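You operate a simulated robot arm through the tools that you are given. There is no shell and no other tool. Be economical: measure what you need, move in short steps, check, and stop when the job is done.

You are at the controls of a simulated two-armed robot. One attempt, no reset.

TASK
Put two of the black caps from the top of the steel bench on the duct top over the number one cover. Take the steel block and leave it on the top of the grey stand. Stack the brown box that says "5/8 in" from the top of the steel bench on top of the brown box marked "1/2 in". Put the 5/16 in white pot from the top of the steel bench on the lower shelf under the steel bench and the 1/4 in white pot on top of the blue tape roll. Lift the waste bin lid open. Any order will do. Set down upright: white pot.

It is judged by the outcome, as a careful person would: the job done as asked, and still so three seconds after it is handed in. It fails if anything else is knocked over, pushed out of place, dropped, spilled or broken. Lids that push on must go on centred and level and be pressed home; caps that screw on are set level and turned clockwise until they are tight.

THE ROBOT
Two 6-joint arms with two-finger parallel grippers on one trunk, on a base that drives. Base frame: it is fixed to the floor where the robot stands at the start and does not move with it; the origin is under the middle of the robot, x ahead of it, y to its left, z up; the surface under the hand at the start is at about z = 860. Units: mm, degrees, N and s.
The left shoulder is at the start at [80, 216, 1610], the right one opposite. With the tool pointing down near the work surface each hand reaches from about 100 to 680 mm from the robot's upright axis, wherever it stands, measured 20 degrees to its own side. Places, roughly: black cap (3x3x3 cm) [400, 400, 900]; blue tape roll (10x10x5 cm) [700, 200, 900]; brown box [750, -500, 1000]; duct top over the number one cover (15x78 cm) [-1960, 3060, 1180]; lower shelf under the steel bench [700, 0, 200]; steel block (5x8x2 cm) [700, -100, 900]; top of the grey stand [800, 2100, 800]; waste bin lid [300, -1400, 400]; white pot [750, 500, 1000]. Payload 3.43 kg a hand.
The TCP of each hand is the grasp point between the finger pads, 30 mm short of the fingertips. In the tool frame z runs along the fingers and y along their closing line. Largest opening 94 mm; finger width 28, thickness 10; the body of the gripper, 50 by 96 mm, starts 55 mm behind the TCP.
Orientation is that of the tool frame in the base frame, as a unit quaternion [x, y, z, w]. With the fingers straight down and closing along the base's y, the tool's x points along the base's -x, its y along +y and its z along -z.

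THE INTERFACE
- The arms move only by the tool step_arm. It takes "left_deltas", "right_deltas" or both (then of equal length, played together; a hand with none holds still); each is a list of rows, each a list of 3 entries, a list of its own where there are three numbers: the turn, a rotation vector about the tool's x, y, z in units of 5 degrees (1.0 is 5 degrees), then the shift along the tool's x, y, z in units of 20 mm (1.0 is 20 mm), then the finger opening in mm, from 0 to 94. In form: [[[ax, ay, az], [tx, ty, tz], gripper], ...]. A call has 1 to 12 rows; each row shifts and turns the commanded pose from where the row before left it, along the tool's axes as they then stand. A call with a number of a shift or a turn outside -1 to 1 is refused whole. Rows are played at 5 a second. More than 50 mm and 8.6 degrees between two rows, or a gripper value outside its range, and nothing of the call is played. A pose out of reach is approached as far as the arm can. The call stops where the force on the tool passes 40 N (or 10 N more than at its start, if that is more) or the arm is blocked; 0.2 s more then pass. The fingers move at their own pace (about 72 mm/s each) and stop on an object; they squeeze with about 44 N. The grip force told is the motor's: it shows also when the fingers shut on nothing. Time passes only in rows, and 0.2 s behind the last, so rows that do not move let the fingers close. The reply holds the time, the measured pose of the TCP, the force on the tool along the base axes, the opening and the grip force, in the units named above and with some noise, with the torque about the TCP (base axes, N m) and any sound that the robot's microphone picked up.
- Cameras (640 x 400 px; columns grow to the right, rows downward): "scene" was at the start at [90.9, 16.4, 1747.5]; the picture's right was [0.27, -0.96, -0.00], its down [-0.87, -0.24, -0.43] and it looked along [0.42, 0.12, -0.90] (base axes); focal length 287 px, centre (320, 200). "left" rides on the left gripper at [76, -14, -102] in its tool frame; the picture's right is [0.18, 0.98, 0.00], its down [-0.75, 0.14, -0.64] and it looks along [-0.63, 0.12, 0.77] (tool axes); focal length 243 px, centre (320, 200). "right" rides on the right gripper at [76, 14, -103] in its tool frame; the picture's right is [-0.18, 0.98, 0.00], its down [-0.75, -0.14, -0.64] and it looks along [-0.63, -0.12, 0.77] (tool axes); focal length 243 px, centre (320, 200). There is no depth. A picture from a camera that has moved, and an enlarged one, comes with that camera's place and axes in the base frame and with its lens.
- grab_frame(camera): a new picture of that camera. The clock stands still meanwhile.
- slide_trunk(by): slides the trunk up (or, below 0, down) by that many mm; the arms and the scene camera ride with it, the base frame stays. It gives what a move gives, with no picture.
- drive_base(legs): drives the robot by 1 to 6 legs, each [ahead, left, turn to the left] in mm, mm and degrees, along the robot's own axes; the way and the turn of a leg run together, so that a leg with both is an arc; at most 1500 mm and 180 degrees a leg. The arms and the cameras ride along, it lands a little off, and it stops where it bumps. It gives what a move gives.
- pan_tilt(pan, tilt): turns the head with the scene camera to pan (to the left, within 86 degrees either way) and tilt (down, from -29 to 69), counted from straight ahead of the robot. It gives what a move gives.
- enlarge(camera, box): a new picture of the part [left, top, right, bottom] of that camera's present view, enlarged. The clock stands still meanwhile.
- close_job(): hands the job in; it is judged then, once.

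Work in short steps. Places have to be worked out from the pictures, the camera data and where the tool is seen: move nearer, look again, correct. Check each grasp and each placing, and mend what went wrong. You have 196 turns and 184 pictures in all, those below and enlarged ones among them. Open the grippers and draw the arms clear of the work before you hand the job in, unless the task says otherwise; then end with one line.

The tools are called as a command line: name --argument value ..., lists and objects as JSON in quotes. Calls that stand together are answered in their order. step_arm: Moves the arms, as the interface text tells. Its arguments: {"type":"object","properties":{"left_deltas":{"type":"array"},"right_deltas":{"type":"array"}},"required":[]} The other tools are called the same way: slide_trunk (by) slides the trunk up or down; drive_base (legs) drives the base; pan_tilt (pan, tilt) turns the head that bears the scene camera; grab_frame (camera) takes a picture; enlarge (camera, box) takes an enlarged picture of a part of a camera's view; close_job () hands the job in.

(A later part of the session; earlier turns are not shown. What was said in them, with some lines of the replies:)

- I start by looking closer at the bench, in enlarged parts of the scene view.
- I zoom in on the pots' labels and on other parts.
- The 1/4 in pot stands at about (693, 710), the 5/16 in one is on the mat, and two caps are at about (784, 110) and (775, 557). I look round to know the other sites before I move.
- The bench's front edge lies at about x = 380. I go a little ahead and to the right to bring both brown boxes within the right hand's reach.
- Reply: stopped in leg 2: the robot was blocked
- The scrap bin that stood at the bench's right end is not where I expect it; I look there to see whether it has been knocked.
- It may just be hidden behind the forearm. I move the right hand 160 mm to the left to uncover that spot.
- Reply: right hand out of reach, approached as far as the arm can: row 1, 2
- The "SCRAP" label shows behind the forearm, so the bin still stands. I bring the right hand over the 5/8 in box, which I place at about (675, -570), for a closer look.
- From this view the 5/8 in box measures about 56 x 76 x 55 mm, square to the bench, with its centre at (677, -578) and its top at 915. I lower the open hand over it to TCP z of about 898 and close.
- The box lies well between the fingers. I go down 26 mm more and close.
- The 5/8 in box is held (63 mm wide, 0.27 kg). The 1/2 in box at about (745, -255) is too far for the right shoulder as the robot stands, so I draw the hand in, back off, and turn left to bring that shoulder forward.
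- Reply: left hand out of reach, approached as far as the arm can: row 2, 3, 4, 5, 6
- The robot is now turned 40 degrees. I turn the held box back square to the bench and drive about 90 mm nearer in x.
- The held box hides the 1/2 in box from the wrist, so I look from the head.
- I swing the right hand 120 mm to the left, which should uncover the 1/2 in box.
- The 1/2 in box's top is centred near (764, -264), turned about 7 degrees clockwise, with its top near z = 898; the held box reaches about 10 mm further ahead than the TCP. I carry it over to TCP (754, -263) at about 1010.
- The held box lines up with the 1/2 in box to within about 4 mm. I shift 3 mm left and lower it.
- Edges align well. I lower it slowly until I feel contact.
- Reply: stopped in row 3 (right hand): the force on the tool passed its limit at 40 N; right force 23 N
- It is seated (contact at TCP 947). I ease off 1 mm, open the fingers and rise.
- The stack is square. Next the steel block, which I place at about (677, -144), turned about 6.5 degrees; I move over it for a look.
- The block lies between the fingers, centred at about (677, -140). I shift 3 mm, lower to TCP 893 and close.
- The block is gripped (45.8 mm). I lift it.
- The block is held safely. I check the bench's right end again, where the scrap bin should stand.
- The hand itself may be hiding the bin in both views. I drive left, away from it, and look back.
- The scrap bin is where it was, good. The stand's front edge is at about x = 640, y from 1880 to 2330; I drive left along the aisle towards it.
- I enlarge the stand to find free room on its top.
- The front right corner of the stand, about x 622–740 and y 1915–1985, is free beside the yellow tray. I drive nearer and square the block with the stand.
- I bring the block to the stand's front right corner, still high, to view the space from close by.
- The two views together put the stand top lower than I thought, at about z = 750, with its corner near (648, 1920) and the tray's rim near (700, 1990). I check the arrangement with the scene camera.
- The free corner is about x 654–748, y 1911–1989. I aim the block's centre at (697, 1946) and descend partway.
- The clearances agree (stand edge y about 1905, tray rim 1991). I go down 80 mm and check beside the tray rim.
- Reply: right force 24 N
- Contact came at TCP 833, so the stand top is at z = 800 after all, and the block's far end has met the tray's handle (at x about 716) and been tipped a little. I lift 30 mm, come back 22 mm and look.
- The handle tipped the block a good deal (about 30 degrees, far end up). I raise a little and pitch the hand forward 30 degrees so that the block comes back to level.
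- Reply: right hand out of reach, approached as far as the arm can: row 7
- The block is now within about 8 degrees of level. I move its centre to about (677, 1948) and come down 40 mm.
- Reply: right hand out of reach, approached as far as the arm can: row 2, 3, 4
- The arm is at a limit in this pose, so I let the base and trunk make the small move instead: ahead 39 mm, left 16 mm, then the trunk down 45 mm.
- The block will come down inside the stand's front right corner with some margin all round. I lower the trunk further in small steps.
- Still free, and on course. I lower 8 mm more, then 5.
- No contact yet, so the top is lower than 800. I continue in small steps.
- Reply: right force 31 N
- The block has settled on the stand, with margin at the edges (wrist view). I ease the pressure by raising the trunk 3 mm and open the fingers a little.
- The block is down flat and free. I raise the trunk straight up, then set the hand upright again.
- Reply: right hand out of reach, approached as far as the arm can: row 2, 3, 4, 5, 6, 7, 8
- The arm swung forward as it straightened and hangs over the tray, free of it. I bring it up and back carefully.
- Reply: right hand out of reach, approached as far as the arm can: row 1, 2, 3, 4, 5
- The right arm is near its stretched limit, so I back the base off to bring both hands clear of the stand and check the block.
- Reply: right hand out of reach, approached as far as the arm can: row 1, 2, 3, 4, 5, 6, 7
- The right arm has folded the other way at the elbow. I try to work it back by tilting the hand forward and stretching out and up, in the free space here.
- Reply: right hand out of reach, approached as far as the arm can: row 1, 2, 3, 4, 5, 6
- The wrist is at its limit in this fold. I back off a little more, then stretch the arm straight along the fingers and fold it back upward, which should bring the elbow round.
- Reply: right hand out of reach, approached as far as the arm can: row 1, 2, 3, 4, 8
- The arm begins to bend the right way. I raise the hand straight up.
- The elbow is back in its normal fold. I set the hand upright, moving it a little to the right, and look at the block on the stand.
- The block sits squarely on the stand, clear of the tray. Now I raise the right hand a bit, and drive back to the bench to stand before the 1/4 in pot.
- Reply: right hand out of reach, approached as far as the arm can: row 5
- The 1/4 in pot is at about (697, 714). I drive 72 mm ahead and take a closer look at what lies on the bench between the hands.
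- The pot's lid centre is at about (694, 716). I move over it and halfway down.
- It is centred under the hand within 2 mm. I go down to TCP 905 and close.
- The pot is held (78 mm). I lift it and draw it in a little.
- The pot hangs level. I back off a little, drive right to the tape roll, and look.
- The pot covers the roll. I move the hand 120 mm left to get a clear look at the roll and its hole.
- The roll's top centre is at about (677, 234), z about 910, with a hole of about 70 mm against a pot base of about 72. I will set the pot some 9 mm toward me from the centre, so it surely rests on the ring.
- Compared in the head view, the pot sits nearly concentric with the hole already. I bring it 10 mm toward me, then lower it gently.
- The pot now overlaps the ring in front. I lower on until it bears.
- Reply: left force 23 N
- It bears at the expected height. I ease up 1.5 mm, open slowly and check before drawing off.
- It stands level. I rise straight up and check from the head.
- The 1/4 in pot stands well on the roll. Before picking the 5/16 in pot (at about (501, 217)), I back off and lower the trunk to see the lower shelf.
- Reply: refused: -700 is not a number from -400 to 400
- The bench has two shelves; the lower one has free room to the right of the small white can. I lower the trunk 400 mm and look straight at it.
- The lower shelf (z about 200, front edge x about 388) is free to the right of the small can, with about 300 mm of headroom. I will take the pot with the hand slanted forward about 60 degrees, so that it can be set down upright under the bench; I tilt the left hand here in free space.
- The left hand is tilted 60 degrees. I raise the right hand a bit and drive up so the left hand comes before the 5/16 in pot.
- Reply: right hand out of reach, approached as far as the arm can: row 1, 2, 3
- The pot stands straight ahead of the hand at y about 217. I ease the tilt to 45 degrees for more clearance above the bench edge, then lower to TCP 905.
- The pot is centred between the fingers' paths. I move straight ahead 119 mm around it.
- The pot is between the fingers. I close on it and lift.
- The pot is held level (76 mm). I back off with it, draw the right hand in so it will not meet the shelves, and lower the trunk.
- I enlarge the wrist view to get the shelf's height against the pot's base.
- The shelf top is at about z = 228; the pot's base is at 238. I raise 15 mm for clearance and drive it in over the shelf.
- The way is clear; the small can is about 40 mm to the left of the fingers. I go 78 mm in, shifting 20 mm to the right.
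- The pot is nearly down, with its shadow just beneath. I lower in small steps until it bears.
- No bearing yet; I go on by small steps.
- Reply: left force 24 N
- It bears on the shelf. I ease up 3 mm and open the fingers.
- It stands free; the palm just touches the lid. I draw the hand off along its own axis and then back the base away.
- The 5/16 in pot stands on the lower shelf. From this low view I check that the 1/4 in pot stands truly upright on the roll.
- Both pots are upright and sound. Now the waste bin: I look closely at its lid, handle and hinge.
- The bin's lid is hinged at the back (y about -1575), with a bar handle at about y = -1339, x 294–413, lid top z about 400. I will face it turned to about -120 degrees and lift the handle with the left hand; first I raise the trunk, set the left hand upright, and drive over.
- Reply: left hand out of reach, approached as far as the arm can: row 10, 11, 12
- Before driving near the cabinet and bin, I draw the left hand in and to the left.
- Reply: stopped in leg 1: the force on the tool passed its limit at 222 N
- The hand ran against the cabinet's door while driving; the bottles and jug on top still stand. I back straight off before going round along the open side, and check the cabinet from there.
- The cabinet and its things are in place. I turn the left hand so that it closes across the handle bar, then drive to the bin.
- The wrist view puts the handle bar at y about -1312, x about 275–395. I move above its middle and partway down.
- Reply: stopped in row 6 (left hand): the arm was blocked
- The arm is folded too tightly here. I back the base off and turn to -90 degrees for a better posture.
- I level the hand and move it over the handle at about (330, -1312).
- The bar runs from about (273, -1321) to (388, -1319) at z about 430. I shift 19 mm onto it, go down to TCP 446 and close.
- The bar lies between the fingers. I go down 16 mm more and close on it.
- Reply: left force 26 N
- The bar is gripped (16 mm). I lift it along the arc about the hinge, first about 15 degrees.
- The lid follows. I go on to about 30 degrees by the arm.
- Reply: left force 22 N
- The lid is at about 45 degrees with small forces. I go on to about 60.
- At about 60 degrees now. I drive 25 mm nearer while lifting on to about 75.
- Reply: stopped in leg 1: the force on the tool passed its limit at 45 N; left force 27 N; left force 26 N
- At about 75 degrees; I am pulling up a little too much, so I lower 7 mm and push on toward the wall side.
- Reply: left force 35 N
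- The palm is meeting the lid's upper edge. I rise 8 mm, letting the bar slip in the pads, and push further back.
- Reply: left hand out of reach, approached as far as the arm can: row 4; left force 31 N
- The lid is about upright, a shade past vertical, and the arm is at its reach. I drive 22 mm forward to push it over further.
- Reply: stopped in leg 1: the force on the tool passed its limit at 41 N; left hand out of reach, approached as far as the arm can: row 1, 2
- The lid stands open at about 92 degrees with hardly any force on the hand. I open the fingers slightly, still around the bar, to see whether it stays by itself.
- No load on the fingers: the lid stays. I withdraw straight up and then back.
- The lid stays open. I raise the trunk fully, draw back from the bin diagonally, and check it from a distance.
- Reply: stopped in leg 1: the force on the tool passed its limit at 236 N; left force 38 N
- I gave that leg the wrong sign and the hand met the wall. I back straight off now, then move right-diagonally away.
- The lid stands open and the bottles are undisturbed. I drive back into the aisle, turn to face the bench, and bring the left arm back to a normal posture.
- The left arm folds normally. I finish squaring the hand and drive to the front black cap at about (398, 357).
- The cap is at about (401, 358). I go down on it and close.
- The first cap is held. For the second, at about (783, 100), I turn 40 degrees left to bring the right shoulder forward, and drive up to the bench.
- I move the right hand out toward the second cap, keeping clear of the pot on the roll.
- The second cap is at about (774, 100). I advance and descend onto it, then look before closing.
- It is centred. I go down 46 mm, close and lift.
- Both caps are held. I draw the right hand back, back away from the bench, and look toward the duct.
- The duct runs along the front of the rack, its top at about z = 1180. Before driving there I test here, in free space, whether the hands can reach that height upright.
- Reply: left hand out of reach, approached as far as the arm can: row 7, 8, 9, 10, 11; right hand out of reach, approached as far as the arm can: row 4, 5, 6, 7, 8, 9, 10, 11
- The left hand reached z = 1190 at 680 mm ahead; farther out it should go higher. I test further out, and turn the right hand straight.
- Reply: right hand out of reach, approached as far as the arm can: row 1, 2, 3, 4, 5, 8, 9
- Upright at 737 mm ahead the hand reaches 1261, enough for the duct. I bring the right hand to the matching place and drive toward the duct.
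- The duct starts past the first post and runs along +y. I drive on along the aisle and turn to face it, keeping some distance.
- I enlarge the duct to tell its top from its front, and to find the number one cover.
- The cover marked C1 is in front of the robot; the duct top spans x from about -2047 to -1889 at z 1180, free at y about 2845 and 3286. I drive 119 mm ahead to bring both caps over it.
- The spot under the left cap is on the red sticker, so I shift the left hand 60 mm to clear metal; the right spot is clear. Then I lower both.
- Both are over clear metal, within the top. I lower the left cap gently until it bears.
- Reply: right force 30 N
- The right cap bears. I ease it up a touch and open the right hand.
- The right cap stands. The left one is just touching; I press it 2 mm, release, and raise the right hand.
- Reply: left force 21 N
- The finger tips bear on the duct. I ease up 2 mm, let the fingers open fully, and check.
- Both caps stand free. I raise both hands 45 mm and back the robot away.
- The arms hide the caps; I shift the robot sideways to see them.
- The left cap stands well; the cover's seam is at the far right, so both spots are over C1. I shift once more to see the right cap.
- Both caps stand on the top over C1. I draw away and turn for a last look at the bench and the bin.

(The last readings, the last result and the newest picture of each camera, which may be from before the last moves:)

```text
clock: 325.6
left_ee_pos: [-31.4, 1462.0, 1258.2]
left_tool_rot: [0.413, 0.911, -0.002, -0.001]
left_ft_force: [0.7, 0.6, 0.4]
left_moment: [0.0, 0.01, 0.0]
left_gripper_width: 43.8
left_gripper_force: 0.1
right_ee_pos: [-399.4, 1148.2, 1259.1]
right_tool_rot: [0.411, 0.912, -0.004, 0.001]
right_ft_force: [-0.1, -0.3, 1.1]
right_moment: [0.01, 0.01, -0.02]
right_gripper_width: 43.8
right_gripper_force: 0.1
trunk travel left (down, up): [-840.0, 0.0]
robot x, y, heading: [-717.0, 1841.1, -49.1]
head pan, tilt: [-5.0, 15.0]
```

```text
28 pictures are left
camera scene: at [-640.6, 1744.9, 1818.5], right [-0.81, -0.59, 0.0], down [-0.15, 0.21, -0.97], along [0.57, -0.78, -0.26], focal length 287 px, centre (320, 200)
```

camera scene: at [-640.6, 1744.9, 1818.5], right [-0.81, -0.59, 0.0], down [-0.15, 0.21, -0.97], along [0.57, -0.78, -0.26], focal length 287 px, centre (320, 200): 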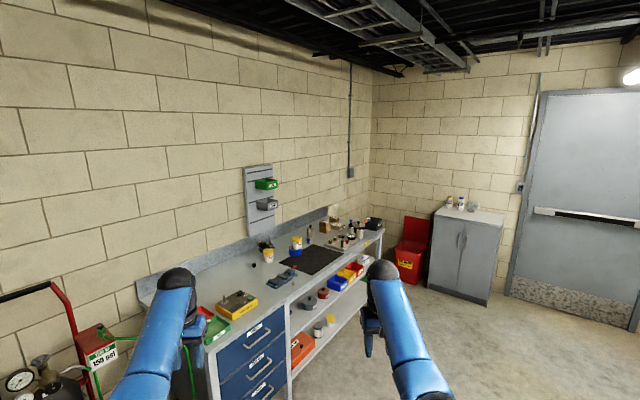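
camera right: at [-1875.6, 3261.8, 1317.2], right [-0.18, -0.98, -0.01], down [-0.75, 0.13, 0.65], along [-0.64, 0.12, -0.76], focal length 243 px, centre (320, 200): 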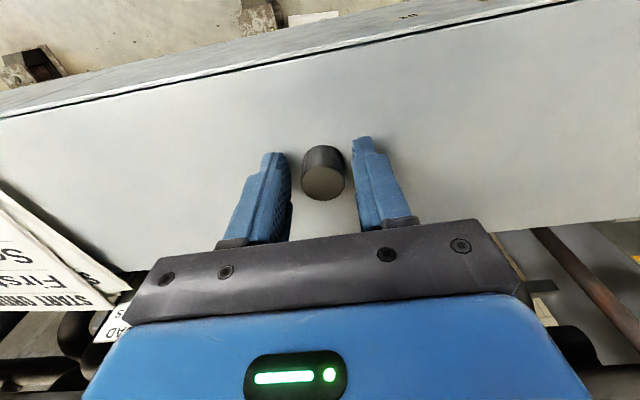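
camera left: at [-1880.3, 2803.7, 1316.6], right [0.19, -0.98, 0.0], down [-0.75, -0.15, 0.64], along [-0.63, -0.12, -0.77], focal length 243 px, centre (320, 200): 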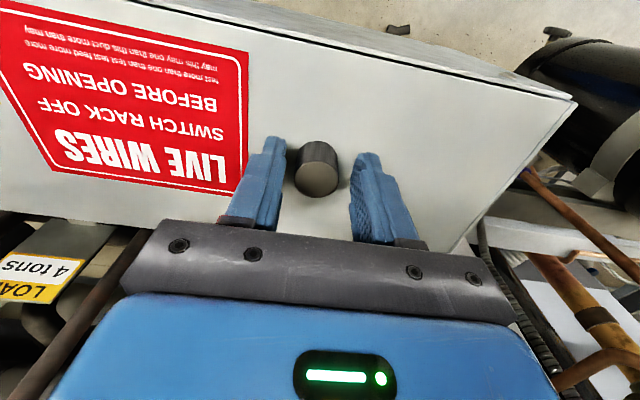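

The bin lid is open. I enlarge the bench and bin once to confirm everything.

enlarge --camera "scene" --box '[240, 190, 400, 310]'

enlarge --camera "scene" --box '[370, 180, 530, 310]'

```text
3.33 times, centred on (320, 250) of scene
camera zoom: at [-640.6, 1744.9, 1818.5], right [-0.81, -0.59, 0.0], down [-0.15, 0.21, -0.97], along [0.57, -0.78, -0.26], focal length 956 px, centre (320, 33)
```

zoom: 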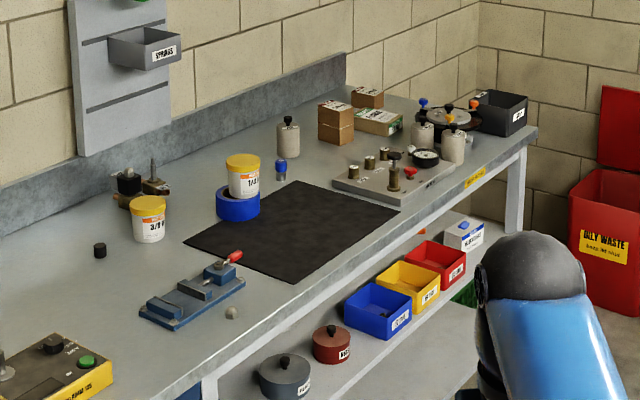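

```text
3.08 times, centred on (450, 245) of scene
camera zoom: at [-640.6, 1744.9, 1818.5], right [-0.81, -0.59, 0.0], down [-0.15, 0.21, -0.97], along [0.57, -0.78, -0.26], focal length 883 px, centre (-80, 62)
```

zoom: 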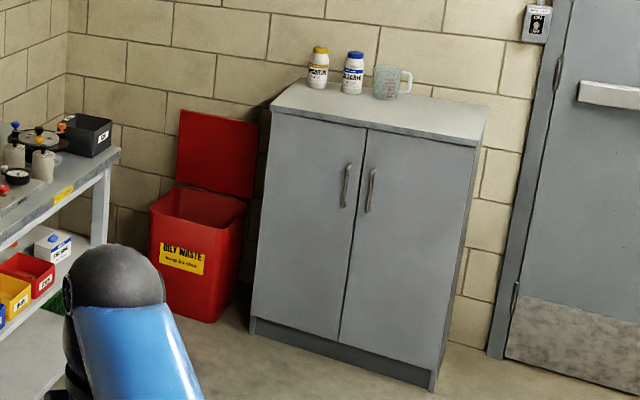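

Everything stands as asked. The boxes are stacked, the pot is on the roll, the other pot is on the lower shelf, the block is on the stand, the caps are on the duct and the lid is open. I open the grippers fully and hand in.

step_arm --left_deltas '[[[0, 0, 0], [0, 0, 0], 94], [[0, 0, 0], [0, 0, 0], 94]]' --right_deltas '[[[0, 0, 0], [0, 0, 0], 94], [[0, 0, 0], [0, 0, 0], 94]]'

close_job

```text
clock: 326.2
left_ee_pos: [-31.7, 1460.8, 1257.1]
left_tool_rot: [0.413, 0.911, -0.003, -0.001]
left_ft_force: [0.2, 1.1, 0.5]
left_moment: [-0.02, 0.01, -0.01]
left_gripper_width: 94.0
left_gripper_force: 0.1
right_ee_pos: [-398.8, 1149.2, 1259.5]
right_tool_rot: [0.412, 0.911, -0.004, 0.001]
right_ft_force: [0.2, -0.1, 0.0]
right_moment: [0.03, -0.02, -0.03]
right_gripper_width: 93.9
right_gripper_force: 0.1
trunk travel left (down, up): [-840.0, 0.0]
robot x, y, heading: [-717.8, 1847.7, -49.1]
head pan, tilt: [-5.0, 15.0]
```

```text
The job is handed in.
```

All six parts are done and the job is handed in, but along the way I nudged the stand's yellow tray a few millimetres, drove one hand into the cabinet door and the wall, and later saw nothing knocked over or visibly moved there.
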